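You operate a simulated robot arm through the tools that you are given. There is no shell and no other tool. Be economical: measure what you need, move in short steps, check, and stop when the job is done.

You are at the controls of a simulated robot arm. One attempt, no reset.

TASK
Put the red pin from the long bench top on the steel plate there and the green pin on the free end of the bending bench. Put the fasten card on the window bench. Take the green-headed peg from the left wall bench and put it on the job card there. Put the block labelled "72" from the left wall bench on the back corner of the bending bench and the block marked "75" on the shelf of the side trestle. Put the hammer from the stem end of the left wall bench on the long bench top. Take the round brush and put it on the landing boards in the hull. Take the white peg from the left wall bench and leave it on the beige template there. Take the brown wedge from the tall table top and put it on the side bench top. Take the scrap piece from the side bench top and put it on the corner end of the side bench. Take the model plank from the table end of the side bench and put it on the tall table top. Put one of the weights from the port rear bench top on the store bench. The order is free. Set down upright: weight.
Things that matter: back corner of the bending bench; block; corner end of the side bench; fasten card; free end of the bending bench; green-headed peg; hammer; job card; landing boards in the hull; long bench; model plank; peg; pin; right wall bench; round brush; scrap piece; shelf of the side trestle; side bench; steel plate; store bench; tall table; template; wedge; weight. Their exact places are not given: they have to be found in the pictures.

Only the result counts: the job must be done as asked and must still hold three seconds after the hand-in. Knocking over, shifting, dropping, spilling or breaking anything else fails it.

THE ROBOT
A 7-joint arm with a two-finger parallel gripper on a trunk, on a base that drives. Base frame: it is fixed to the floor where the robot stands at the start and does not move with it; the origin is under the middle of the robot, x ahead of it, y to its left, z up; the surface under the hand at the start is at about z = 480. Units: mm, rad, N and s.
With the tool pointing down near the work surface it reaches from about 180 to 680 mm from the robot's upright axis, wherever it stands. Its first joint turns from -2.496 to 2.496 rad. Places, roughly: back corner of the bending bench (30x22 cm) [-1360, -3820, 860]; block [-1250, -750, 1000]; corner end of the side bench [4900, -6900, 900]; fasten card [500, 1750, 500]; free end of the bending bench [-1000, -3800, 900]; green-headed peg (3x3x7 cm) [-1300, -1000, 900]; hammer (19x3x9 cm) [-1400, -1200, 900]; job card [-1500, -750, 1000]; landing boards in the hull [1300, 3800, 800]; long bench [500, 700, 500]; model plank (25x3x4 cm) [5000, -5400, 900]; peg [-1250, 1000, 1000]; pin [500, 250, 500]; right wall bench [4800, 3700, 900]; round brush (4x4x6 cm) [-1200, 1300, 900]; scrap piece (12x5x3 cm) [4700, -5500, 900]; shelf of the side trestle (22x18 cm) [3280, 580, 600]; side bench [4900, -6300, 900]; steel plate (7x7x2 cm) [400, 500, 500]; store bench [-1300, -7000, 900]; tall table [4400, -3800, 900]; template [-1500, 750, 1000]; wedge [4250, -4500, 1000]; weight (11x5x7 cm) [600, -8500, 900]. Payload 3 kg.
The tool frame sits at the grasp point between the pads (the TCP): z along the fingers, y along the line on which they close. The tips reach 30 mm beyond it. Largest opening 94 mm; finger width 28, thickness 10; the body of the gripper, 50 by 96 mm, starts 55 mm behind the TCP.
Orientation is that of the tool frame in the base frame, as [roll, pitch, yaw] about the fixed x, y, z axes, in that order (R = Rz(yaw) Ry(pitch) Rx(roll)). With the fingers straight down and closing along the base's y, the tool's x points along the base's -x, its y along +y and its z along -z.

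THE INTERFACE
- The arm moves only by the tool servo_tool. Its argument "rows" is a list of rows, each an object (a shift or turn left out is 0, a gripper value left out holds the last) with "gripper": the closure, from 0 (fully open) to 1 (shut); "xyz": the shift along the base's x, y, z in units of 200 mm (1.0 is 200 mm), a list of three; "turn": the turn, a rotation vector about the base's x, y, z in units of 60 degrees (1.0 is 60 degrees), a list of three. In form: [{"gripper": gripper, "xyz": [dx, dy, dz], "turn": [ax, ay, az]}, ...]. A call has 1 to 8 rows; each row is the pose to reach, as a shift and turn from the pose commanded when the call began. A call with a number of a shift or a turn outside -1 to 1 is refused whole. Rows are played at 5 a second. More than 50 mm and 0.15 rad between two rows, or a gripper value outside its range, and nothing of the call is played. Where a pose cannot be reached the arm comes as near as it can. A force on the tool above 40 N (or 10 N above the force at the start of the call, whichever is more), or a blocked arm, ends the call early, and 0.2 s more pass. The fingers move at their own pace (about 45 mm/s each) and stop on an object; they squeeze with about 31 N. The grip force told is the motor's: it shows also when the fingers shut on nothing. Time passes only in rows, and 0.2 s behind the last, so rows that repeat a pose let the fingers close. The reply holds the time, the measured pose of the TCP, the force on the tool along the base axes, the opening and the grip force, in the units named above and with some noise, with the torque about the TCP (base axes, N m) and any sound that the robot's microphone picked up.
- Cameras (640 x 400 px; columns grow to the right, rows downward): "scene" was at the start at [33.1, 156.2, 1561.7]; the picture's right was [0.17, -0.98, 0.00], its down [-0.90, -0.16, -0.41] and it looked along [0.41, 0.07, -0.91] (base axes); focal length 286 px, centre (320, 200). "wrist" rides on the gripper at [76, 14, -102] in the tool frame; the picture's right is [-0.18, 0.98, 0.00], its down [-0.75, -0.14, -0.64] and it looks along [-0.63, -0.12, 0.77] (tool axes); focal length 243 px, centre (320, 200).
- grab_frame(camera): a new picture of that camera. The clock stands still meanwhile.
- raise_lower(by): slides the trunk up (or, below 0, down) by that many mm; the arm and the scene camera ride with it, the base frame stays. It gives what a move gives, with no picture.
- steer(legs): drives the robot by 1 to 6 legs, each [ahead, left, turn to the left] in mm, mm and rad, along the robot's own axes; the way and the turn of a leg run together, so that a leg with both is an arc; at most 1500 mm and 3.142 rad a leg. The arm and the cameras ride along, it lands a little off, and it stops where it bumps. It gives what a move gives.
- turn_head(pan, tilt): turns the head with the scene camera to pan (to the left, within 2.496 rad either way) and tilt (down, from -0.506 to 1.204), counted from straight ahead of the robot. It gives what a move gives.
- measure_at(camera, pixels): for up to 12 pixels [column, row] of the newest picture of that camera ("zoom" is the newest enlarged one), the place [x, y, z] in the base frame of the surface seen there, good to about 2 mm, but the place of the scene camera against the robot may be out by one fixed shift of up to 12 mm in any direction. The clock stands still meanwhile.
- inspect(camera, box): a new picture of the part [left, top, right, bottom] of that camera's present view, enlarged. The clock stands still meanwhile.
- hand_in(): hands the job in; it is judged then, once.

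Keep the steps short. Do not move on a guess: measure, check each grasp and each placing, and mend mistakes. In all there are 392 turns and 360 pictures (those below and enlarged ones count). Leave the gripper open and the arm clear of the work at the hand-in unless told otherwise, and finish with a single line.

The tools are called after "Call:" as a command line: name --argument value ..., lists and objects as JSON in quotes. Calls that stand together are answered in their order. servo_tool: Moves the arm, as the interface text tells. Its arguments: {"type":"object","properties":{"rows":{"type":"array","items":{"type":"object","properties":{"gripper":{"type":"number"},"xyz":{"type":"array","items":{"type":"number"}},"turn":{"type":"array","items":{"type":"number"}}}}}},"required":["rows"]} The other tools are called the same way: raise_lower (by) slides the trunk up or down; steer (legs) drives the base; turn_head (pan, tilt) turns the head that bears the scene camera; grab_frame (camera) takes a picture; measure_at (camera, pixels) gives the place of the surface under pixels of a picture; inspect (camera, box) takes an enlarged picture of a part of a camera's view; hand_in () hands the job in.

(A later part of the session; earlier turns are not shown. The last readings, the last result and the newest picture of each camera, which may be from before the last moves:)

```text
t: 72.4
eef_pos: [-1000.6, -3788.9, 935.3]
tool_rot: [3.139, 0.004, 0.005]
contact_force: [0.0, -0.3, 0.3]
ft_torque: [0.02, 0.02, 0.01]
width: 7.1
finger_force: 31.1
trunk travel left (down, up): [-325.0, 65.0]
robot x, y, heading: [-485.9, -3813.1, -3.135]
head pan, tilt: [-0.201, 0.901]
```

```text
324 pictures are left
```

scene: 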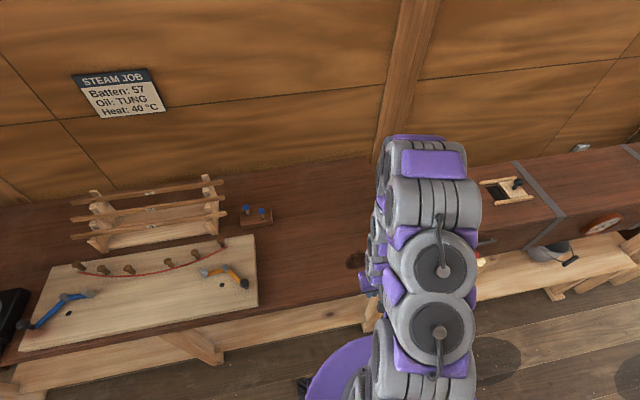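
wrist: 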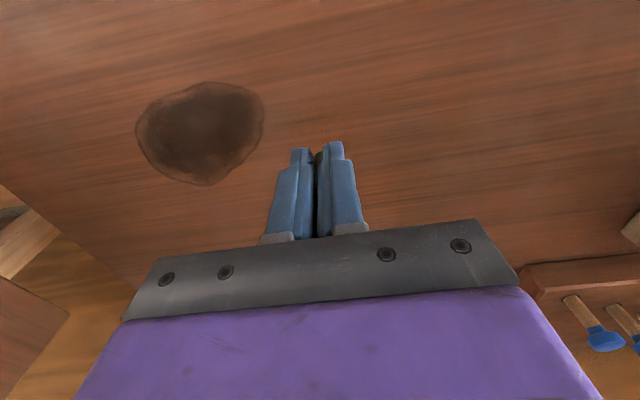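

Call:
measure_at --camera "wrist" --pixels '[[320, 80], [250, 140], [400, 150], [300, 110]]'

Call:
inspect --camera "wrist" --box '[240, 100, 400, 200]'

```text
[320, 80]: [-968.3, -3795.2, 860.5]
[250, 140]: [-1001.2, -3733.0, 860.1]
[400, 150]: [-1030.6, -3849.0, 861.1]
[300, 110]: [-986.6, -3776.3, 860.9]
```

```text
4.00 times, centred on (320, 150) of wrist
```

zoom: 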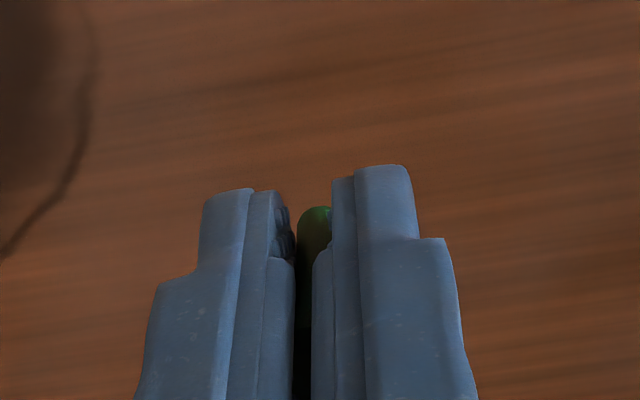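

Surface 860.5. Lower to ~898, then creep.

Call:
servo_tool --rows '[{"xyz": [0, 0, -0.1]}, {"xyz": [0, 0, -0.17]}, {"xyz": [0, 0, -0.19]}, {"xyz": [0, 0, -0.199]}, {"xyz": [0, 0, -0.204]}, {"xyz": [0, 0, -0.204]}]'

```text
t: 73.8
eef_pos: [-998.1, -3788.2, 894.4]
tool_rot: [3.138, 0.004, 0.006]
contact_force: [-2.3, 0.4, 19.3]
ft_torque: [0.02, 0.13, 0.0]
width: 6.6
finger_force: 30.8
trunk travel left (down, up): [-325.0, 65.0]
robot x, y, heading: [-482.5, -3813.0, -3.136]
head pan, tilt: [-0.201, 0.901]
```

Contact (19 N). Ease up 1.5 mm, open and retreat.

Call:
servo_tool --rows '[{"xyz": [0, 0, 0.008]}, {"gripper": 0.85, "xyz": [0, 0, 0.008]}, {"gripper": 0.6, "xyz": [0, 0, 0.008]}, {"xyz": [0, 0, 0.008]}, {"xyz": [0, 0, 0.1]}, {"xyz": [0, 0, 0.3]}, {"xyz": [0, 0, 0.55]}, {"xyz": [0, 0, 0.75]}]'

Call:
grab_frame --camera "wrist"

```text
t: 75.6
eef_pos: [-998.3, -3789.0, 1044.8]
tool_rot: [3.141, 0.005, 0.005]
contact_force: [-0.2, -0.6, -0.1]
ft_torque: [-0.02, 0.02, 0.0]
width: 37.7
finger_force: 0.0
trunk travel left (down, up): [-325.0, 65.0]
robot x, y, heading: [-483.3, -3812.7, -3.13]
head pan, tilt: [-0.201, 0.901]
```

```text
322 pictures are left
```

wrist: 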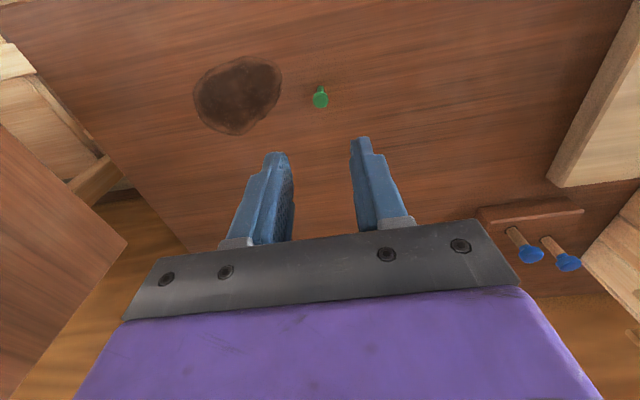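

Green pin is standing. Pull in the hand, back off, and slide right along the wall to y≈-750, facing the left wall bench.

Call:
servo_tool --rows '[{"xyz": [0.2, 0, 0.05]}, {"xyz": [0.44, 0, 0.05]}, {"xyz": [0.68, 0, 0.05]}, {"xyz": [0.85, 0, 0.05]}]'

Call:
steer --legs '[[-130, 0, 0], [0, -1500, 0], [0, -1500, 0]]'

Call:
turn_head --pan 0.35 --tilt 0.8

Call:
grab_frame --camera "scene"

Call:
turn_head --pan -0.8 --tilt 0.7

Call:
grab_frame --camera "scene"

```text
t: 76.6
eef_pos: [-831.1, -3788.5, 1052.5]
tool_rot: [3.137, 0.004, 0.005]
contact_force: [1.2, -0.3, -0.7]
ft_torque: [0.0, 0.0, 0.01]
width: 37.8
finger_force: 0.0
trunk travel left (down, up): [-325.0, 65.0]
robot x, y, heading: [-483.3, -3816.1, -3.135]
head pan, tilt: [-0.201, 0.901]
```

```text
t: 91.8
eef_pos: [-626.8, -792.3, 1052.5]
tool_rot: [-3.139, 0.005, -0.049]
contact_force: [0.0, 0.3, 0.2]
ft_torque: [-0.01, 0.05, 0.03]
width: 37.6
finger_force: 0.0
trunk travel left (down, up): [-325.0, 65.0]
robot x, y, heading: [-279.1, -832.1, 3.094]
head pan, tilt: [-0.201, 0.901]
```

```text
t: 92.8
eef_pos: [-626.1, -790.1, 1052.4]
tool_rot: [3.14, 0.004, -0.051]
contact_force: [-0.1, -0.7, -0.9]
ft_torque: [0.0, 0.01, -0.02]
width: 37.7
finger_force: 0.1
trunk travel left (down, up): [-325.0, 65.0]
robot x, y, heading: [-280.0, -835.0, 3.093]
head pan, tilt: [0.351, 0.799]
```

```text
321 pictures are left
```

scene: 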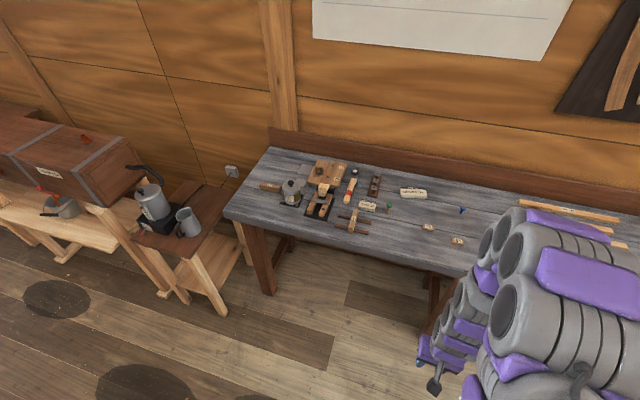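

```text
t: 94.2
eef_pos: [-625.7, -787.7, 1053.5]
tool_rot: [3.137, 0.004, -0.049]
contact_force: [0.3, 0.0, -0.6]
ft_torque: [0.01, 0.0, 0.04]
width: 37.5
finger_force: 0.0
trunk travel left (down, up): [-325.0, 65.0]
robot x, y, heading: [-284.4, -836.1, 3.099]
head pan, tilt: [-0.799, 0.7]
```

```text
320 pictures are left
```

scene: 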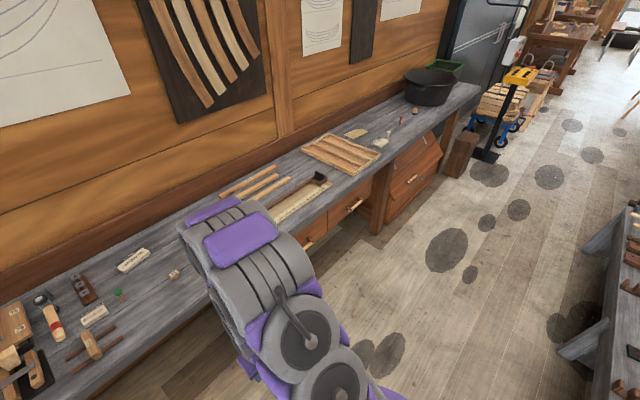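

I look closely at the tool group on the left wall bench.

Call:
turn_head --pan 0.3 --tilt 0.8

Call:
inspect --camera "scene" --box '[240, 140, 400, 240]'

Call:
inspect --camera "scene" --box '[380, 150, 540, 250]'

```text
t: 95.5
eef_pos: [-625.0, -788.1, 1053.7]
tool_rot: [3.138, 0.003, -0.048]
contact_force: [-0.7, 0.3, 0.1]
ft_torque: [0.01, -0.04, 0.01]
width: 37.8
finger_force: 0.1
trunk travel left (down, up): [-325.0, 65.0]
robot x, y, heading: [-279.9, -831.3, 3.099]
head pan, tilt: [0.3, 0.799]
```

```text
4.00 times, centred on (320, 190) of scene
```

zoom: 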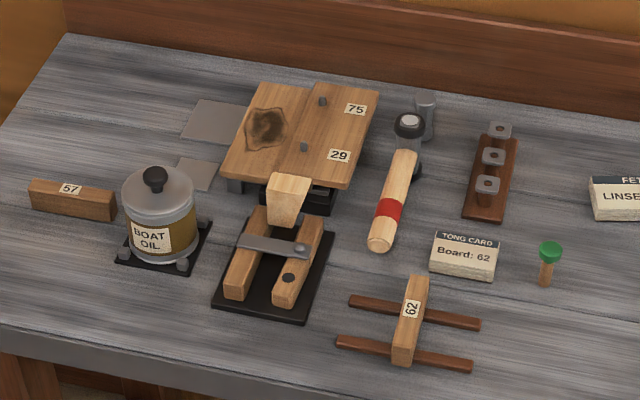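

```text
4.00 times, centred on (460, 200) of scene
```

zoom: 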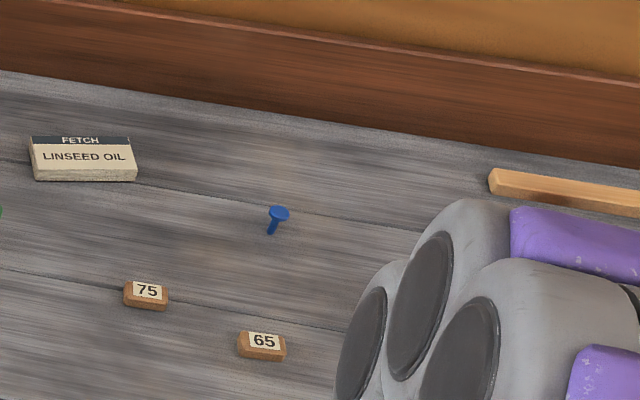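

I see blocks 75 and 65, the green-headed peg, the "FETCH" card and the hammer. Measure some of these (second zoom is the newest).

Call:
measure_at --camera "zoom" --pixels '[[146, 288], [128, 285], [168, 290], [146, 305], [84, 155], [34, 146], [135, 158], [36, 178], [278, 212], [264, 341], [80, 140]]'

Call:
inspect --camera "scene" --box '[320, 150, 400, 200]'

```text
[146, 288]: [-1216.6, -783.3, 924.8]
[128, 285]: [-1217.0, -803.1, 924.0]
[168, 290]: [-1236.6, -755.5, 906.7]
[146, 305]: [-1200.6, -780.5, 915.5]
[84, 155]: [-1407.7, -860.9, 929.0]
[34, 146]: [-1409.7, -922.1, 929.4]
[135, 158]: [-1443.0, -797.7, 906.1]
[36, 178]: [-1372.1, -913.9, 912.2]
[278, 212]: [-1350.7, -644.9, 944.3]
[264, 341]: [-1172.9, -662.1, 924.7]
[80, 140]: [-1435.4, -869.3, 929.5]
```

```text
8.00 times, centred on (360, 175) of scene
```

zoom: 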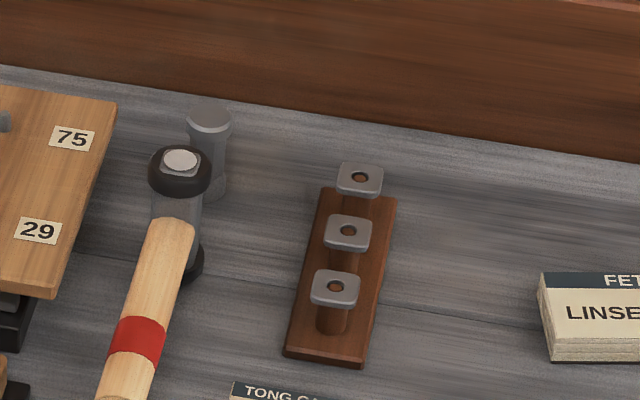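

I check how large my base is by looking straight down.

Call:
turn_head --pan 0.8 --tilt 1.2

Call:
grab_frame --camera "scene"

```text
t: 96.5
eef_pos: [-624.6, -786.9, 1052.3]
tool_rot: [3.138, 0.002, -0.048]
contact_force: [-0.3, 0.4, 0.3]
ft_torque: [-0.01, 0.03, -0.01]
width: 37.7
finger_force: 0.1
trunk travel left (down, up): [-325.0, 65.0]
robot x, y, heading: [-283.2, -835.0, 3.091]
head pan, tilt: [0.799, 1.201]
```

```text
316 pictures are left
```

scene: 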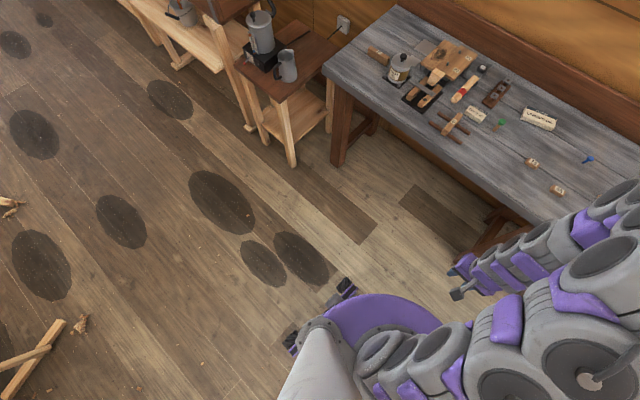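

Call:
measure_at --camera "scene" --pixels '[[400, 298], [340, 310], [345, 285], [430, 320], [290, 340], [440, 190], [530, 222], [460, 265]]'

```text
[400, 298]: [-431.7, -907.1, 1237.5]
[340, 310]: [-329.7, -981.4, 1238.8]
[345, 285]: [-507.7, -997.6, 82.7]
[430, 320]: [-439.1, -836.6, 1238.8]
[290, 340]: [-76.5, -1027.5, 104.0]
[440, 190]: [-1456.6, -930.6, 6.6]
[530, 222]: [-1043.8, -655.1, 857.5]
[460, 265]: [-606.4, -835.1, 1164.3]
```

The base reaches ~240 mm ahead and is low, so I can stand at x≈-770. Measure peg, hammer, card and neighbours from this view.

Call:
inspect --camera "scene" --box '[380, 30, 600, 210]'

Call:
measure_at --camera "scene" --pixels '[[501, 122], [538, 118], [524, 110], [556, 118], [532, 161], [588, 158], [558, 189], [466, 88], [484, 68], [475, 113], [450, 125]]'

```text
2.22 times, centred on (490, 120) of scene
```

zoom: 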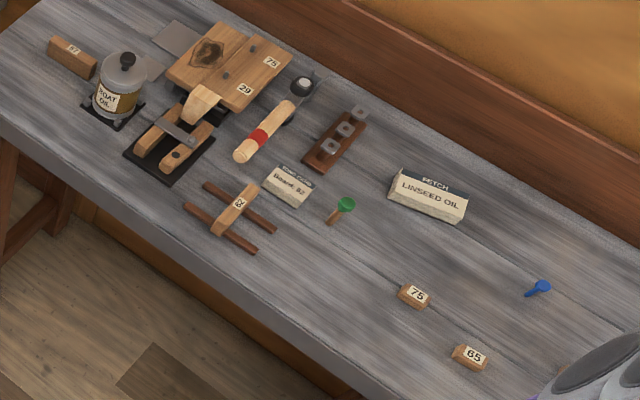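

```text
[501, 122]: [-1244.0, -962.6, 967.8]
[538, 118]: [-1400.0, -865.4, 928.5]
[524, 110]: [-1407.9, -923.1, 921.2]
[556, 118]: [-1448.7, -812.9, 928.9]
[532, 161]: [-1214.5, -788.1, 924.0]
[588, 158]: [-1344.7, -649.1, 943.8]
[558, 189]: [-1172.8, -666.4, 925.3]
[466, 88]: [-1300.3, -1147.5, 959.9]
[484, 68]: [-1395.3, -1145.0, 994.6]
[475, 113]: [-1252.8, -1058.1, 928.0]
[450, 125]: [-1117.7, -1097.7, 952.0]
```

Drive in: correct heading, ahead 480, left 90.

Call:
steer --legs '[[0, 0, 0.046], [250, 90, 0], [220, 0, 0]]'

Call:
grab_frame --camera "wrist"

```text
t: 100.0
eef_pos: [-1097.1, -899.9, 1053.4]
tool_rot: [3.14, 0.004, 0.009]
contact_force: [-0.3, 0.1, -0.2]
ft_torque: [0.02, -0.03, 0.03]
width: 37.7
finger_force: 0.1
trunk travel left (down, up): [-325.0, 65.0]
robot x, y, heading: [-751.3, -926.5, -3.137]
head pan, tilt: [0.799, 1.201]
```

```text
314 pictures are left
```

wrist: 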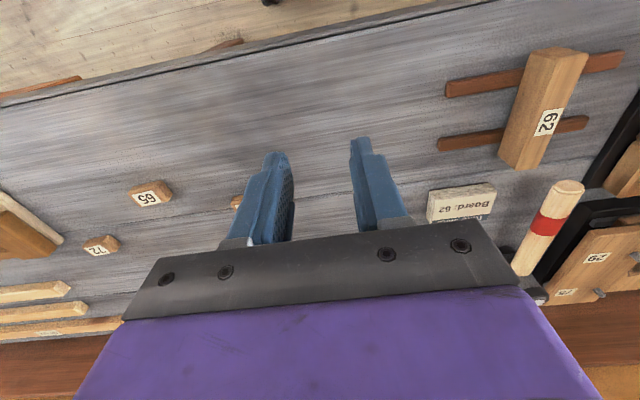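

Block 72 is at wrist (100,245). Move the hand 90 mm further to see the green-headed peg.

Call:
servo_tool --rows '[{"gripper": 0.3, "xyz": [-0.2, -0.05, 0.05]}, {"xyz": [-0.4, -0.1, 0.05]}, {"xyz": [-0.55, -0.2, 0.05]}, {"xyz": [-0.55, -0.25, 0.05]}]'

Call:
grab_frame --camera "wrist"

```text
t: 101.0
eef_pos: [-1204.0, -952.0, 1062.9]
tool_rot: [3.14, 0.004, 0.008]
contact_force: [0.6, 1.0, -1.0]
ft_torque: [0.05, 0.01, 0.02]
width: 65.6
finger_force: 0.0
trunk travel left (down, up): [-325.0, 65.0]
robot x, y, heading: [-750.8, -921.7, -3.134]
head pan, tilt: [0.799, 1.201]
```

```text
313 pictures are left
```

wrist: 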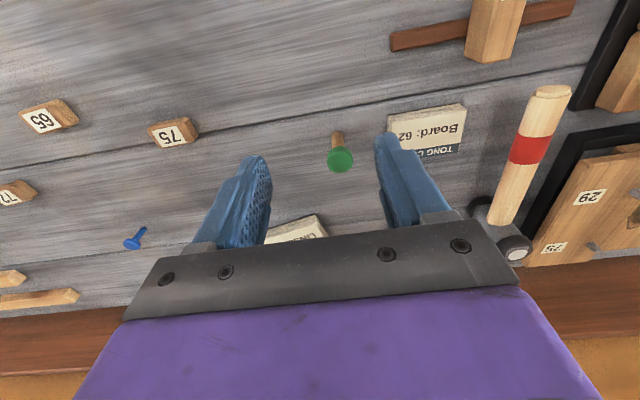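

Call:
measure_at --camera "wrist" --pixels '[[340, 160], [340, 165], [337, 136], [392, 120], [390, 140], [305, 225], [282, 232], [174, 133], [41, 121], [10, 195], [300, 100]]'

Call:
inspect --camera "wrist" --box '[240, 90, 400, 250]'

```text
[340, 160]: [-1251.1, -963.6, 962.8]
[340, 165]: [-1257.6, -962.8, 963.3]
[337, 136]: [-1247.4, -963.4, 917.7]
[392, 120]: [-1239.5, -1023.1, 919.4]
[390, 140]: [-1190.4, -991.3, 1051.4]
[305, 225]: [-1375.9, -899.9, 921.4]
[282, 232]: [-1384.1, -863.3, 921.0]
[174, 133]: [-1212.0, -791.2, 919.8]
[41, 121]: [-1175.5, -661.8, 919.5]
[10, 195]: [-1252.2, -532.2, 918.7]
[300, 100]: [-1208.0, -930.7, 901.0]
```

```text
2.50 times, centred on (320, 170) of wrist
```

zoom: 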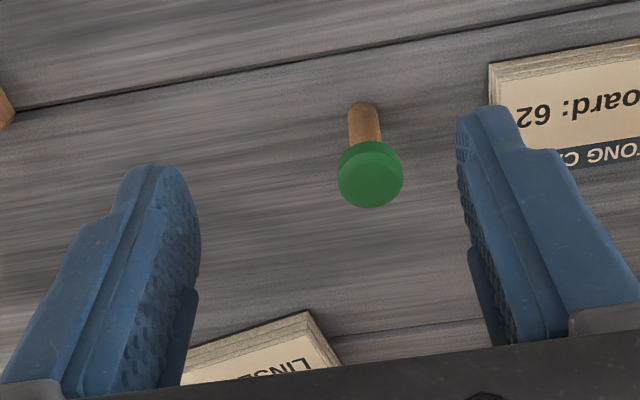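

Peg head centre (-1252,-963.5), top z 963; surface 901. Go over it with ~52 mm opening and down so the head sits at the TCP.

Call:
servo_tool --rows '[{"gripper": 0.45, "xyz": [-0.12, -0.0575, 0]}, {"xyz": [-0.24, -0.0575, 0]}, {"xyz": [-0.24, -0.0575, -0.2]}, {"xyz": [-0.24, -0.0575, -0.4]}, {"xyz": [-0.24, -0.0575, -0.4]}]'

Call:
inspect --camera "wrist" --box '[160, 50, 480, 250]'

```text
t: 102.2
eef_pos: [-1253.5, -962.3, 981.3]
tool_rot: [3.14, 0.006, 0.008]
contact_force: [-1.1, -0.1, 1.0]
ft_torque: [0.0, -0.04, 0.0]
width: 51.7
finger_force: 0.1
trunk travel left (down, up): [-325.0, 65.0]
robot x, y, heading: [-749.0, -922.9, -3.137]
head pan, tilt: [0.799, 1.201]
```

```text
2.00 times, centred on (320, 150) of wrist
```

zoom: 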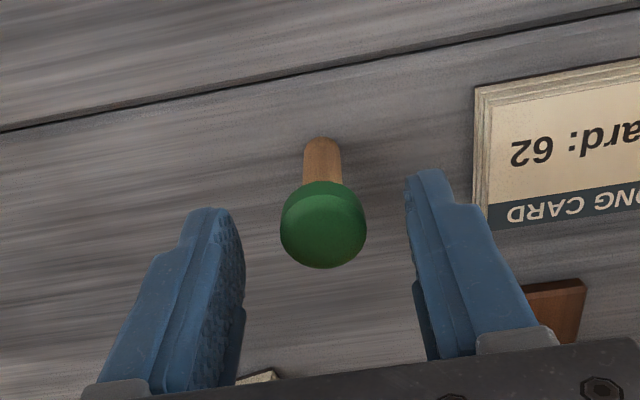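

Centred. Down 28 mm and close.

Call:
servo_tool --rows '[{"xyz": [0, 0, -0.14]}, {"xyz": [0, 0, -0.14]}, {"gripper": 1, "xyz": [0, 0, -0.14]}, {"xyz": [0, 0, -0.14]}, {"xyz": [0, 0, -0.14]}, {"xyz": [0, 0, -0.14]}]'

Call:
servo_tool --rows '[{"xyz": [0, 0, 0.1]}, {"xyz": [0, 0, 0.3]}, {"xyz": [0, 0, 0.4]}, {"xyz": [0, 0, 0.4]}]'

Call:
grab_frame --camera "wrist"

```text
t: 103.6
eef_pos: [-1254.0, -961.2, 952.5]
tool_rot: [3.14, 0.004, 0.007]
contact_force: [0.6, 0.3, -0.6]
ft_torque: [0.01, -0.01, 0.0]
width: 22.1
finger_force: 30.9
trunk travel left (down, up): [-325.0, 65.0]
robot x, y, heading: [-748.4, -921.7, -3.129]
head pan, tilt: [0.799, 1.201]
```

```text
t: 104.6
eef_pos: [-1253.7, -961.1, 1033.4]
tool_rot: [3.141, 0.004, 0.006]
contact_force: [-0.1, 0.6, -0.1]
ft_torque: [0.02, 0.03, 0.03]
width: 22.4
finger_force: 31.0
trunk travel left (down, up): [-325.0, 65.0]
robot x, y, heading: [-747.3, -927.0, -3.134]
head pan, tilt: [0.799, 1.201]
```

```text
310 pictures are left
```

wrist: 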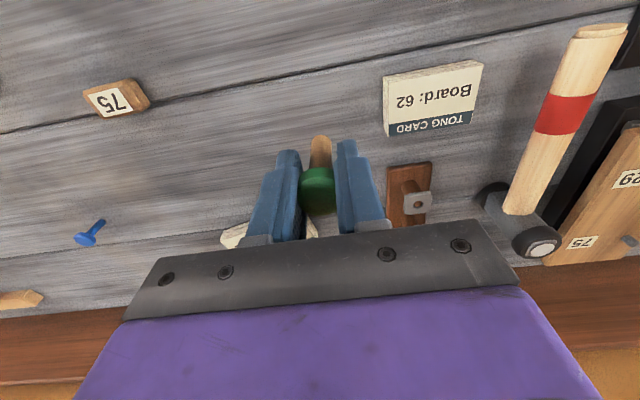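

Peg held (22 mm). The FETCH card centre is at about (-1412,-862), 667 mm away; I drive 35 mm nearer first.

Call:
steer --legs '[[35, 0, 0]]'

Call:
servo_tool --rows '[{"xyz": [0, 0.2, 0.1]}, {"xyz": [0, 0.4, 0.1]}, {"xyz": [-0.05, 0.5, 0.1]}, {"xyz": [-0.15, 0.5, 0.1]}, {"xyz": [-0.25, 0.5, 0.1]}]'

Call:
grab_frame --camera "wrist"

```text
t: 105.5
eef_pos: [-1288.1, -961.1, 1031.5]
tool_rot: [3.139, 0.001, 0.005]
contact_force: [-0.2, 0.8, 0.4]
ft_torque: [-0.01, -0.01, 0.0]
width: 22.2
finger_force: 31.3
trunk travel left (down, up): [-325.0, 65.0]
robot x, y, heading: [-783.2, -926.7, -3.136]
head pan, tilt: [0.799, 1.201]
```

```text
t: 106.7
eef_pos: [-1337.9, -862.2, 1051.7]
tool_rot: [3.139, 0.002, 0.003]
contact_force: [-0.7, -0.5, -0.4]
ft_torque: [0.05, 0.02, -0.02]
width: 22.2
finger_force: 30.9
trunk travel left (down, up): [-325.0, 65.0]
robot x, y, heading: [-786.9, -925.8, -3.137]
head pan, tilt: [0.799, 1.201]
```

```text
309 pictures are left
```

wrist: 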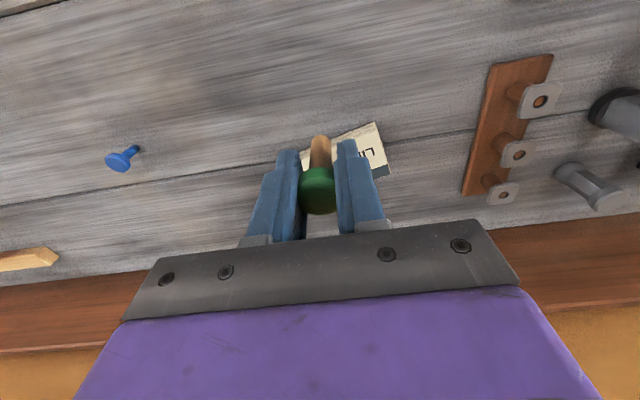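

Continue to x≈-1410.

Call:
servo_tool --rows '[{"xyz": [-0.2, 0, 0]}, {"xyz": [-0.36, 0, 0]}, {"xyz": [-0.36, 0, 0]}]'

Call:
grab_frame --camera "wrist"

```text
t: 107.5
eef_pos: [-1409.4, -862.0, 1052.6]
tool_rot: [3.139, 0.006, 0.005]
contact_force: [0.0, 0.5, 0.0]
ft_torque: [0.02, -0.01, -0.03]
width: 22.2
finger_force: 30.9
trunk travel left (down, up): [-325.0, 65.0]
robot x, y, heading: [-784.8, -927.8, -3.134]
head pan, tilt: [0.799, 1.201]
```

```text
308 pictures are left
```

wrist: 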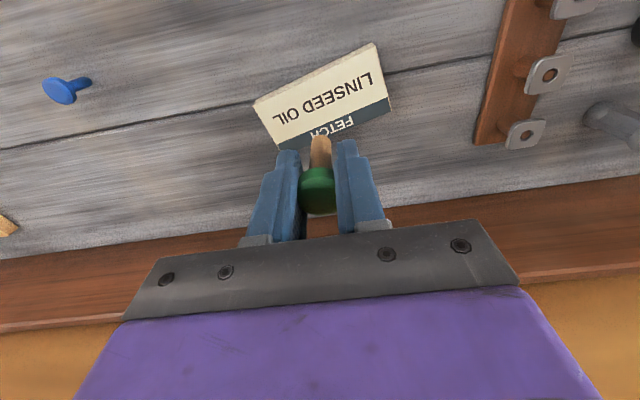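

Call:
measure_at --camera "wrist" --pixels '[[258, 108], [375, 50], [390, 105], [272, 142], [322, 95], [300, 145], [321, 140]]'

```text
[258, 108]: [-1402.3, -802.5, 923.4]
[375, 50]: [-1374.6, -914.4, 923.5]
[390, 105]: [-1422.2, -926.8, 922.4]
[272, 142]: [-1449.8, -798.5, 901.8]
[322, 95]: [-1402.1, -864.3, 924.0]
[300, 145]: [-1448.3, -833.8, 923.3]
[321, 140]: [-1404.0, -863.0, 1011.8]
```

Card centre (-1412,-864), top z 923. Lower to ~978 and creep to contact.

Call:
servo_tool --rows '[{"xyz": [-0.01, -0.01, -0.2]}, {"xyz": [-0.01, -0.01, -0.35]}, {"xyz": [-0.01, -0.01, -0.38]}, {"xyz": [-0.01, -0.01, -0.388]}, {"xyz": [-0.01, -0.01, -0.395]}, {"xyz": [-0.01, -0.01, -0.395]}]'

Call:
inspect --camera "wrist" --box '[200, 50, 440, 200]'

```text
t: 108.9
eef_pos: [-1411.2, -862.5, 974.7]
tool_rot: [3.138, 0.004, 0.005]
contact_force: [1.1, 0.0, -0.5]
ft_torque: [0.01, 0.0, -0.02]
width: 22.2
finger_force: 30.7
trunk travel left (down, up): [-325.0, 65.0]
robot x, y, heading: [-784.6, -923.8, -3.133]
head pan, tilt: [0.799, 1.201]
```

```text
2.67 times, centred on (320, 125) of wrist
```

zoom: 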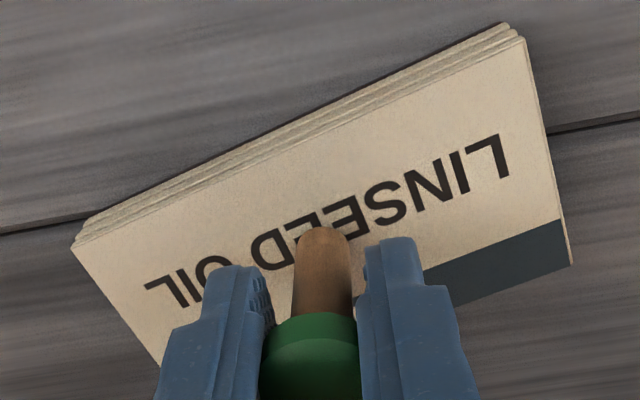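

Call:
servo_tool --rows '[{"xyz": [0, 0, -0.006]}, {"xyz": [0, 0, -0.012]}, {"xyz": [0, 0, -0.017]}, {"xyz": [0, 0, -0.017]}]'

```text
t: 109.9
eef_pos: [-1410.7, -863.7, 973.3]
tool_rot: [3.14, 0.006, 0.006]
contact_force: [-0.2, 0.1, 23.8]
ft_torque: [0.0, 0.07, 0.0]
width: 22.8
finger_force: 30.7
trunk travel left (down, up): [-325.0, 65.0]
robot x, y, heading: [-785.5, -922.5, -3.141]
head pan, tilt: [0.799, 1.201]
```

Contact at 24 N. Ease off, open gently to ~52 mm, and rise.

Call:
servo_tool --rows '[{"xyz": [0, 0, 0.009]}, {"gripper": 0.7, "xyz": [0, 0, 0.009]}, {"gripper": 0.45, "xyz": [0, 0, 0.009]}, {"xyz": [0, 0, 0.009]}, {"xyz": [0, 0, 0.1]}, {"xyz": [0, 0, 0.3]}, {"xyz": [0, 0, 0.5]}, {"xyz": [0.1, 0, 0.65]}]'

Call:
grab_frame --camera "wrist"

```text
t: 111.7
eef_pos: [-1388.2, -862.9, 1103.1]
tool_rot: [3.139, 0.006, 0.004]
contact_force: [-0.7, 0.7, 0.1]
ft_torque: [-0.02, 0.0, 0.01]
width: 51.8
finger_force: 0.0
trunk travel left (down, up): [-325.0, 65.0]
robot x, y, heading: [-782.5, -925.7, -3.138]
head pan, tilt: [0.799, 1.201]
```

```text
306 pictures are left
```

wrist: 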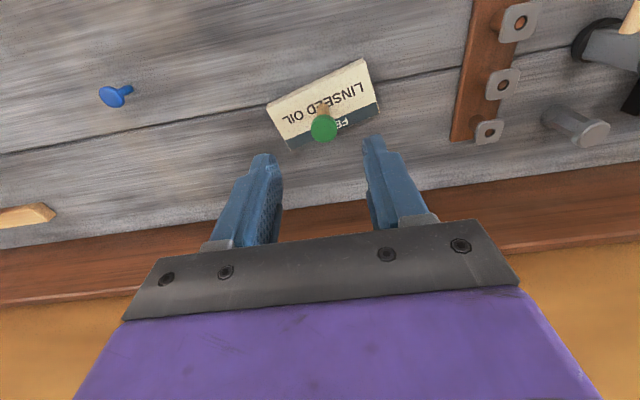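

Peg stands on the job card. Next the hammer: move the hand towards (-1260,-1130) at z≈1100 and look.

Call:
servo_tool --rows '[{"xyz": [0.2, -0.1, 0]}, {"xyz": [0.4, -0.2, 0]}, {"xyz": [0.55, -0.38, 0]}, {"xyz": [0.6, -0.6, 0]}, {"xyz": [0.6, -0.82, 0]}, {"xyz": [0.6, -1, 0]}, {"gripper": 0.2, "xyz": [0.6, -1, 0]}]'

Call:
grab_frame --camera "wrist"

```text
t: 113.3
eef_pos: [-1270.8, -1062.0, 1100.4]
tool_rot: [3.139, 0.006, 0.005]
contact_force: [-0.3, -0.1, 0.1]
ft_torque: [0.02, 0.0, 0.02]
width: 75.4
finger_force: 0.0
trunk travel left (down, up): [-325.0, 65.0]
robot x, y, heading: [-784.3, -924.7, -3.139]
head pan, tilt: [0.799, 1.201]
```

```text
305 pictures are left
```

wrist: 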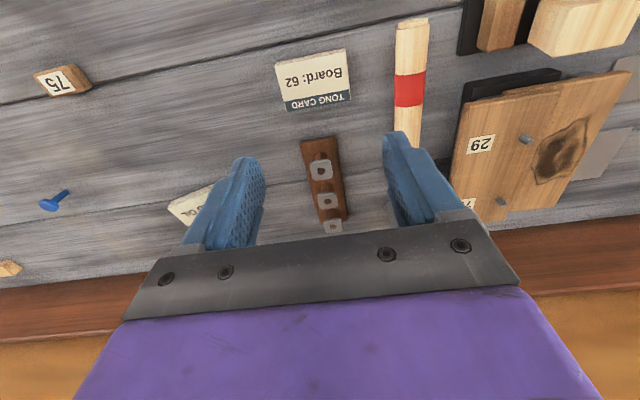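

Call:
measure_at --camera "wrist" --pixels '[[412, 30], [411, 60], [408, 90], [407, 125], [396, 70], [425, 72], [452, 175], [470, 90], [334, 180], [345, 85], [461, 40]]'

Call:
servo_tool --rows '[{"xyz": [0.1, -0.2, 0]}, {"xyz": [0.2, -0.4, 0]}, {"xyz": [0.2, -0.4, 0]}]'

Call:
grab_frame --camera "wrist"

```text
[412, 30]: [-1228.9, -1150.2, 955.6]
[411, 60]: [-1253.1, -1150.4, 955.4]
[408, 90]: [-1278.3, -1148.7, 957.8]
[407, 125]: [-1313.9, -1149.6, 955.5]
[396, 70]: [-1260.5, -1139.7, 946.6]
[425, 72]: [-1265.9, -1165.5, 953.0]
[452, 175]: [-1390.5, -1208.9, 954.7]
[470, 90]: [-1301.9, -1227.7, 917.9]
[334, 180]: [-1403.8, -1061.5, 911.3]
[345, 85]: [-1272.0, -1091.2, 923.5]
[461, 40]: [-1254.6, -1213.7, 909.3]
```

```text
t: 114.1
eef_pos: [-1232.1, -1144.4, 1099.8]
tool_rot: [3.141, 0.004, 0.005]
contact_force: [0.7, 1.4, 1.1]
ft_torque: [-0.04, 0.03, -0.02]
width: 75.2
finger_force: 0.0
trunk travel left (down, up): [-325.0, 65.0]
robot x, y, heading: [-782.0, -927.0, -3.142]
head pan, tilt: [0.799, 1.201]
```

```text
304 pictures are left
```

wrist: 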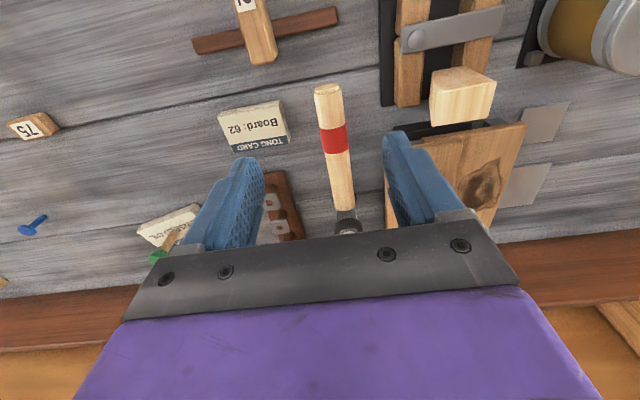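

Handle lies along x at y≈-1151, top z≈957. I need the head's exact place; look with the scene camera.

Call:
turn_head --pan 0.7 --tilt 0.9

Call:
inspect --camera "scene" --box '[160, 100, 480, 300]'

```text
t: 114.9
eef_pos: [-1231.2, -1146.5, 1099.9]
tool_rot: [-3.141, 0.005, 0.005]
contact_force: [-0.6, 0.4, -0.1]
ft_torque: [0.0, 0.03, 0.01]
width: 75.1
finger_force: 0.1
trunk travel left (down, up): [-325.0, 65.0]
robot x, y, heading: [-784.9, -922.0, -3.131]
head pan, tilt: [0.7, 0.901]
```

```text
2.00 times, centred on (320, 200) of scene
```

zoom: 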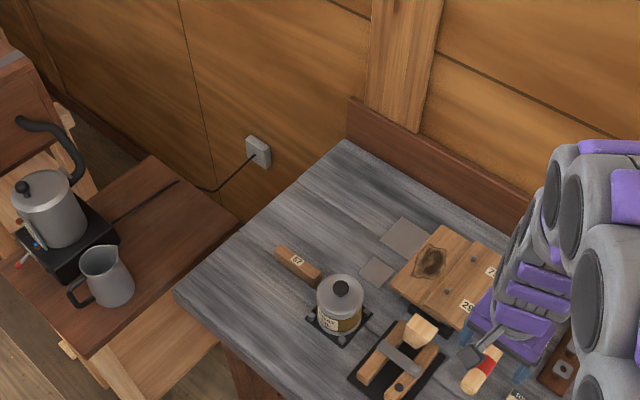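

The arm hides it; the wrist camera will see it between the fingers instead. Move over (-1335,-1151) at z≈1070.

Call:
servo_tool --rows '[{"xyz": [-0.2, -0.025, 0]}, {"xyz": [-0.4, -0.025, -0.05]}, {"xyz": [-0.52, -0.025, -0.15]}, {"xyz": [-0.52, -0.025, -0.15]}]'

Call:
grab_frame --camera "wrist"

```text
t: 115.9
eef_pos: [-1333.8, -1148.9, 1071.3]
tool_rot: [3.139, 0.005, 0.004]
contact_force: [0.2, 0.1, 0.2]
ft_torque: [0.01, 0.05, -0.01]
width: 75.2
finger_force: 0.0
trunk travel left (down, up): [-325.0, 65.0]
robot x, y, heading: [-784.2, -923.6, -3.137]
head pan, tilt: [0.7, 0.901]
```

```text
302 pictures are left
```

wrist: 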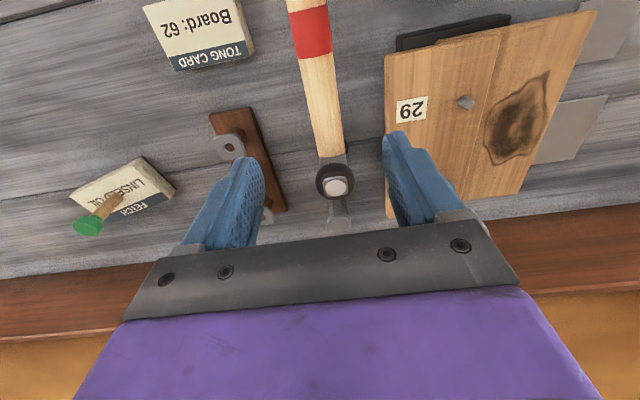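

Call:
measure_at --camera "wrist" --pixels '[[335, 186], [330, 168], [330, 150], [325, 100], [322, 60], [388, 90], [338, 215], [317, 182], [353, 182], [308, 70], [337, 70]]'

Call:
inspect --camera "wrist" --box '[240, 100, 440, 230]'

```text
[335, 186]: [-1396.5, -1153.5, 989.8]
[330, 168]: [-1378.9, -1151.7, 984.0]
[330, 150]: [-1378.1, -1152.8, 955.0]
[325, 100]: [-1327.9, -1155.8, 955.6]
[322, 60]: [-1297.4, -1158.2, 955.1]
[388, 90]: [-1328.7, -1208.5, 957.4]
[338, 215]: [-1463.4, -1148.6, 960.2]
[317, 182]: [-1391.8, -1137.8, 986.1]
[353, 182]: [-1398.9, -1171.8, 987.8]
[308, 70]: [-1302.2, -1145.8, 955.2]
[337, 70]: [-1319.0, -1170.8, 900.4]
```

```text
3.08 times, centred on (340, 165) of wrist
```

zoom: 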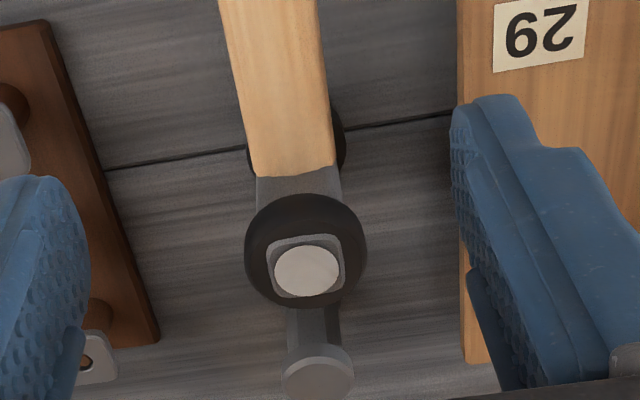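

Head centre (-1395,-1154), top 990; handle centre y≈-1155. Go down to z=944 at x=-1345 with ~56 mm opening.

Call:
servo_tool --rows '[{"gripper": 0.4, "xyz": [-0.056, -0.03, 0]}, {"xyz": [-0.056, -0.03, -0.2]}, {"xyz": [-0.056, -0.03, -0.4]}, {"xyz": [-0.056, -0.03, -0.56]}, {"xyz": [-0.056, -0.03, -0.635]}, {"xyz": [-0.056, -0.03, -0.635]}]'

Call:
grab_frame --camera "wrist"

```text
t: 117.3
eef_pos: [-1346.3, -1153.8, 943.9]
tool_rot: [3.139, 0.005, 0.004]
contact_force: [0.6, -0.4, -0.1]
ft_torque: [0.0, 0.01, 0.01]
width: 56.3
finger_force: 0.1
trunk travel left (down, up): [-325.0, 65.0]
robot x, y, heading: [-787.4, -924.5, -3.138]
head pan, tilt: [0.7, 0.901]
```

```text
300 pictures are left
```

wrist: 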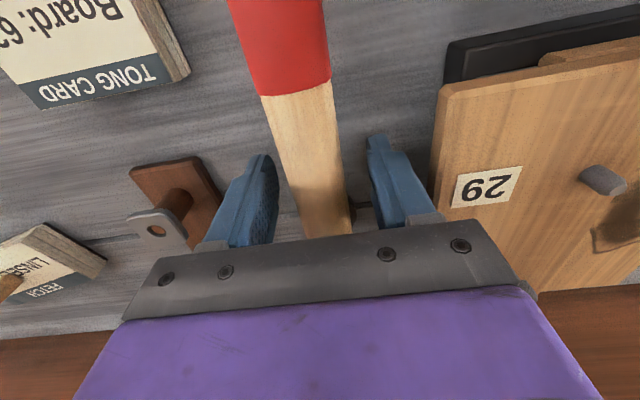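

Handle lies between the fingers. Close and lift.

Call:
servo_tool --rows '[{"gripper": 1}, {}, {}, {}, {}]'

Call:
servo_tool --rows '[{"xyz": [0, 0, 0.05]}, {"xyz": [0, 0, 0.15]}, {"xyz": [0, 0, 0.35]}, {"xyz": [0, 0, 0.55]}, {"xyz": [0, 0, 0.7]}]'

Call:
grab_frame --camera "wrist"

```text
t: 118.5
eef_pos: [-1346.7, -1154.6, 943.1]
tool_rot: [3.141, 0.004, 0.005]
contact_force: [-1.2, 1.8, 0.5]
ft_torque: [0.12, 0.03, -0.06]
width: 27.5
finger_force: 31.0
trunk travel left (down, up): [-325.0, 65.0]
robot x, y, heading: [-786.3, -925.6, -3.139]
head pan, tilt: [0.7, 0.901]
```

```text
t: 119.7
eef_pos: [-1343.0, -1154.4, 1086.9]
tool_rot: [-3.141, 0.004, 0.005]
contact_force: [-0.4, -0.3, -5.4]
ft_torque: [0.03, -0.25, -0.05]
width: 27.1
finger_force: 31.1
trunk travel left (down, up): [-325.0, 65.0]
robot x, y, heading: [-784.6, -922.1, -3.135]
head pan, tilt: [0.7, 0.901]
```

```text
299 pictures are left
```

wrist: 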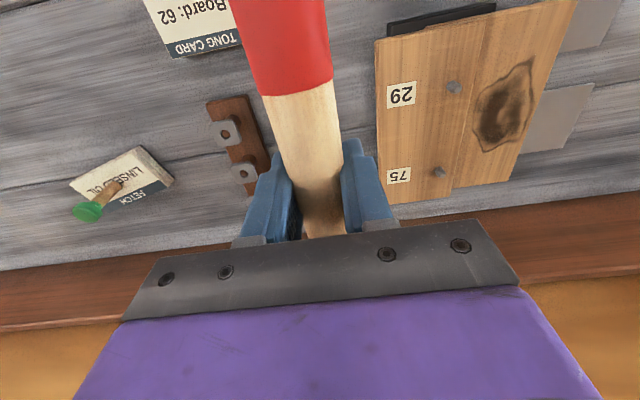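

Lifted (≈0.55 kg). I check whether the handle has tilted.

Call:
measure_at --camera "wrist" --pixels '[[285, 30], [290, 60], [300, 110], [312, 160], [315, 200]]'

```text
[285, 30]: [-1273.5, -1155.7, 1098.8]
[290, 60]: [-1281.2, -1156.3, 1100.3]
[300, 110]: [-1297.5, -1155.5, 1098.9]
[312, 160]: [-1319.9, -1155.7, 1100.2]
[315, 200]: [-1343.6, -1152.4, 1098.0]
```

It is level. Retract the hand, back off, turn to face the long bench and go to y≈650.

Call:
servo_tool --rows '[{"xyz": [0.2, 0.1, 0.05]}, {"xyz": [0.4, 0.2, 0.05]}, {"xyz": [0.6, 0.35, 0.05]}, {"xyz": [0.75, 0.53, 0.05]}, {"xyz": [0.9, 0.7, 0.05]}, {"xyz": [1.0, 0.9, 0.05]}, {"xyz": [1.0, 1.0, 0.05]}]'

Call:
steer --legs '[[-470, 0, 0], [0, 0, 3.135], [0, 1500, 0], [0, 80, 0]]'

Call:
turn_head --pan 0.4 --tilt 0.9

Call:
grab_frame --camera "scene"

```text
t: 121.3
eef_pos: [-1144.8, -953.5, 1095.2]
tool_rot: [3.137, 0.006, 0.005]
contact_force: [-0.6, -0.4, -6.0]
ft_torque: [0.03, -0.25, -0.02]
width: 27.2
finger_force: 30.6
trunk travel left (down, up): [-325.0, 65.0]
robot x, y, heading: [-782.5, -924.7, -3.133]
head pan, tilt: [0.7, 0.901]
```

```text
t: 139.3
eef_pos: [44.2, 679.3, 1097.9]
tool_rot: [3.106, 0.006, 3.141]
contact_force: [-0.6, -2.5, -6.0]
ft_torque: [0.07, 0.29, -0.12]
width: 27.4
finger_force: 31.1
trunk travel left (down, up): [-325.0, 65.0]
robot x, y, heading: [-313.8, 682.4, 0.005]
head pan, tilt: [0.7, 0.901]
```

```text
t: 140.1
eef_pos: [45.4, 680.4, 1098.9]
tool_rot: [3.108, 0.008, 3.14]
contact_force: [-0.2, -1.7, -6.0]
ft_torque: [0.04, 0.24, -0.04]
width: 27.2
finger_force: 30.9
trunk travel left (down, up): [-325.0, 65.0]
robot x, y, heading: [-312.2, 678.8, 0.002]
head pan, tilt: [0.4, 0.901]
```

```text
298 pictures are left
```

scene: 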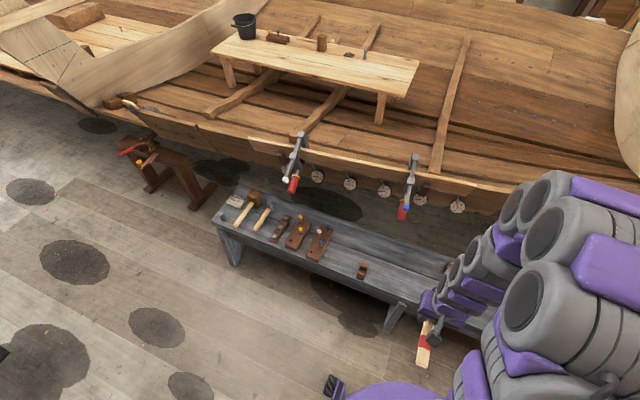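

The tool reads a slight roll and a side force; I move the hand 60 mm out to check that nothing touches.

Call:
servo_tool --rows '[{"xyz": [0.2, 0, 0]}, {"xyz": [0.4, 0, 0]}, {"xyz": [0.4, 0, 0]}]'

Call:
grab_frame --camera "wrist"

```text
t: 140.9
eef_pos: [125.2, 698.4, 1097.8]
tool_rot: [3.125, 0.006, -3.141]
contact_force: [-0.3, -0.8, -5.9]
ft_torque: [-0.01, 0.25, 0.01]
width: 27.3
finger_force: 31.3
trunk travel left (down, up): [-325.0, 65.0]
robot x, y, heading: [-310.7, 681.9, 0.007]
head pan, tilt: [0.4, 0.901]
```

```text
297 pictures are left
```

wrist: 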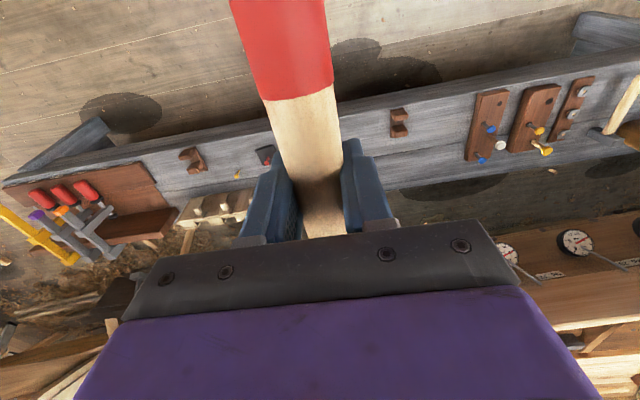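

Fine, just settling. Shift the hand to y≈640, drive ahead 265, lower the trunk 300.

Call:
servo_tool --rows '[{"xyz": [0, -0.2, 0]}, {"xyz": [0, -0.3, 0]}]'

Call:
steer --legs '[[265, 0, 0]]'

Call:
raise_lower --by -300

Call:
grab_frame --camera "scene"

Call:
grab_frame --camera "wrist"

```text
t: 141.7
eef_pos: [121.7, 672.6, 1098.2]
tool_rot: [-3.135, 0.006, -3.132]
contact_force: [-0.1, 1.3, -5.2]
ft_torque: [-0.06, 0.24, -0.02]
width: 27.2
finger_force: 30.6
trunk travel left (down, up): [-325.0, 65.0]
robot x, y, heading: [-312.6, 693.5, -0.002]
head pan, tilt: [0.4, 0.901]
stopped in row 2: the arm was blocked; the commanded pose is now the measured one
```

```text
t: 143.6
eef_pos: [392.5, 646.4, 1096.5]
tool_rot: [3.128, 0.006, -3.134]
contact_force: [-0.9, -0.1, -7.1]
ft_torque: [0.03, 0.28, 0.01]
width: 27.7
finger_force: 30.8
trunk travel left (down, up): [-325.0, 65.0]
robot x, y, heading: [-44.1, 689.6, 0.012]
head pan, tilt: [0.4, 0.901]
```

```text
t: 146.6
eef_pos: [388.7, 650.1, 799.5]
tool_rot: [3.129, 0.011, -3.131]
contact_force: [-0.1, 1.0, -5.3]
ft_torque: [-0.04, 0.27, 0.03]
width: 27.4
finger_force: 30.9
trunk travel left (down, up): [-25.0, 365.0]
robot x, y, heading: [-44.8, 692.2, 0.005]
head pan, tilt: [0.4, 0.901]
```

```text
296 pictures are left
```

scene: 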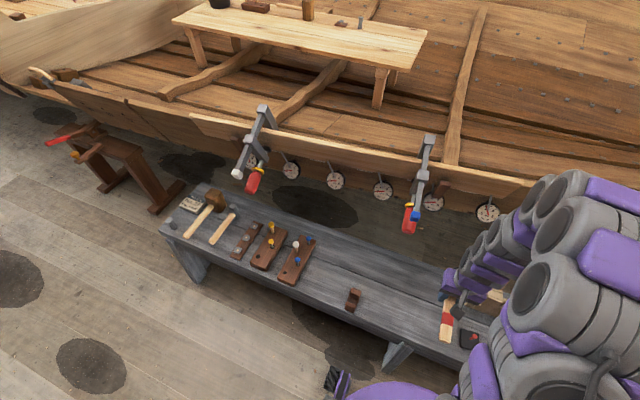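

```text
295 pictures are left
```

wrist: 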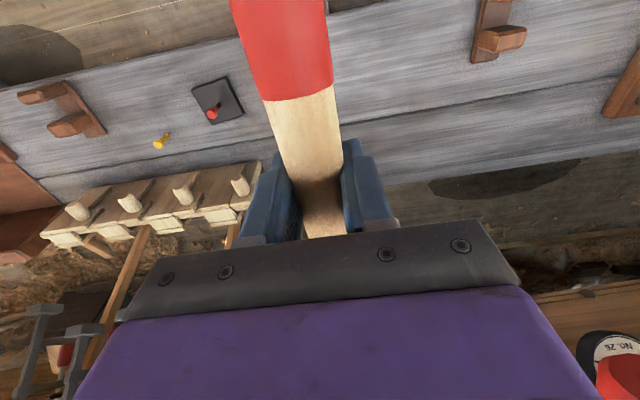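

Place it at about (500,650) with the handle toward me. First out and down to z≈620.

Call:
servo_tool --rows '[{"xyz": [0.2, 0, 0]}, {"xyz": [0.4, 0, 0]}, {"xyz": [0.555, 0, 0]}, {"xyz": [0.555, 0, -0.2]}, {"xyz": [0.555, 0, -0.4]}, {"xyz": [0.555, 0, -0.6]}, {"xyz": [0.555, 0, -0.8]}, {"xyz": [0.555, 0, -0.9]}]'

Call:
grab_frame --camera "wrist"

Call:
grab_frame --camera "scene"

```text
t: 148.4
eef_pos: [500.7, 643.5, 616.8]
tool_rot: [3.123, 0.008, -3.136]
contact_force: [-0.3, 0.2, -5.5]
ft_torque: [0.01, 0.25, -0.01]
width: 27.5
finger_force: 30.8
trunk travel left (down, up): [-25.0, 365.0]
robot x, y, heading: [-41.1, 689.5, 0.009]
head pan, tilt: [0.4, 0.901]
```

```text
294 pictures are left
```

wrist: 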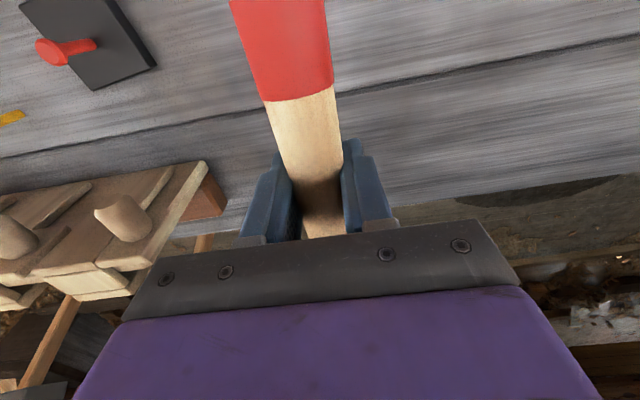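

```text
293 pictures are left
```

scene: 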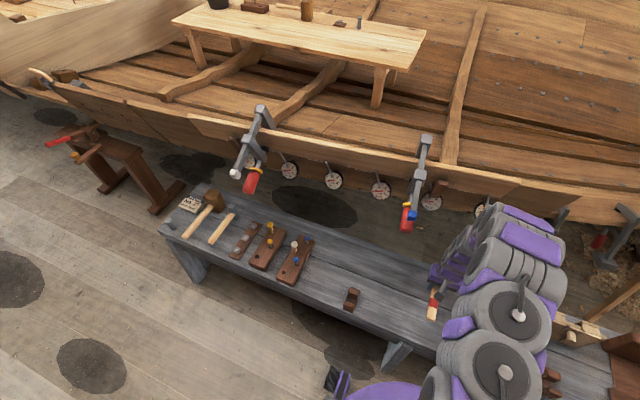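

Lower to ~526, then creep until contact.

Call:
servo_tool --rows '[{"xyz": [0, 0.01, -0.2], "turn": [-0.017, 0, 0]}, {"xyz": [0, 0.01, -0.4], "turn": [-0.017, 0, 0]}, {"xyz": [0, 0.01, -0.445], "turn": [-0.017, 0, 0]}, {"xyz": [0, 0.01, -0.458], "turn": [-0.017, 0, 0]}, {"xyz": [0, 0.01, -0.466], "turn": [-0.017, 0, 0]}, {"xyz": [0, 0.01, -0.466], "turn": [-0.017, 0, 0]}]'

```text
t: 149.8
eef_pos: [500.6, 642.9, 524.4]
tool_rot: [3.14, 0.009, -3.135]
contact_force: [0.0, -0.1, -5.4]
ft_torque: [0.01, 0.27, 0.0]
width: 27.4
finger_force: 31.4
trunk travel left (down, up): [-25.0, 365.0]
robot x, y, heading: [-46.1, 689.6, 0.006]
head pan, tilt: [0.4, 0.901]
```

Call:
servo_tool --rows '[{"xyz": [0, 0, -0.007]}, {"xyz": [0, 0, -0.014]}, {"xyz": [0, 0, -0.02]}, {"xyz": [0, 0, -0.02]}]'

```text
t: 150.8
eef_pos: [500.8, 641.5, 522.0]
tool_rot: [3.139, 0.011, -3.137]
contact_force: [-6.2, -5.8, 18.9]
ft_torque: [-0.06, -0.55, -0.13]
width: 27.4
finger_force: 30.8
trunk travel left (down, up): [-25.0, 365.0]
robot x, y, heading: [-45.0, 689.8, 0.01]
head pan, tilt: [0.4, 0.901]
```

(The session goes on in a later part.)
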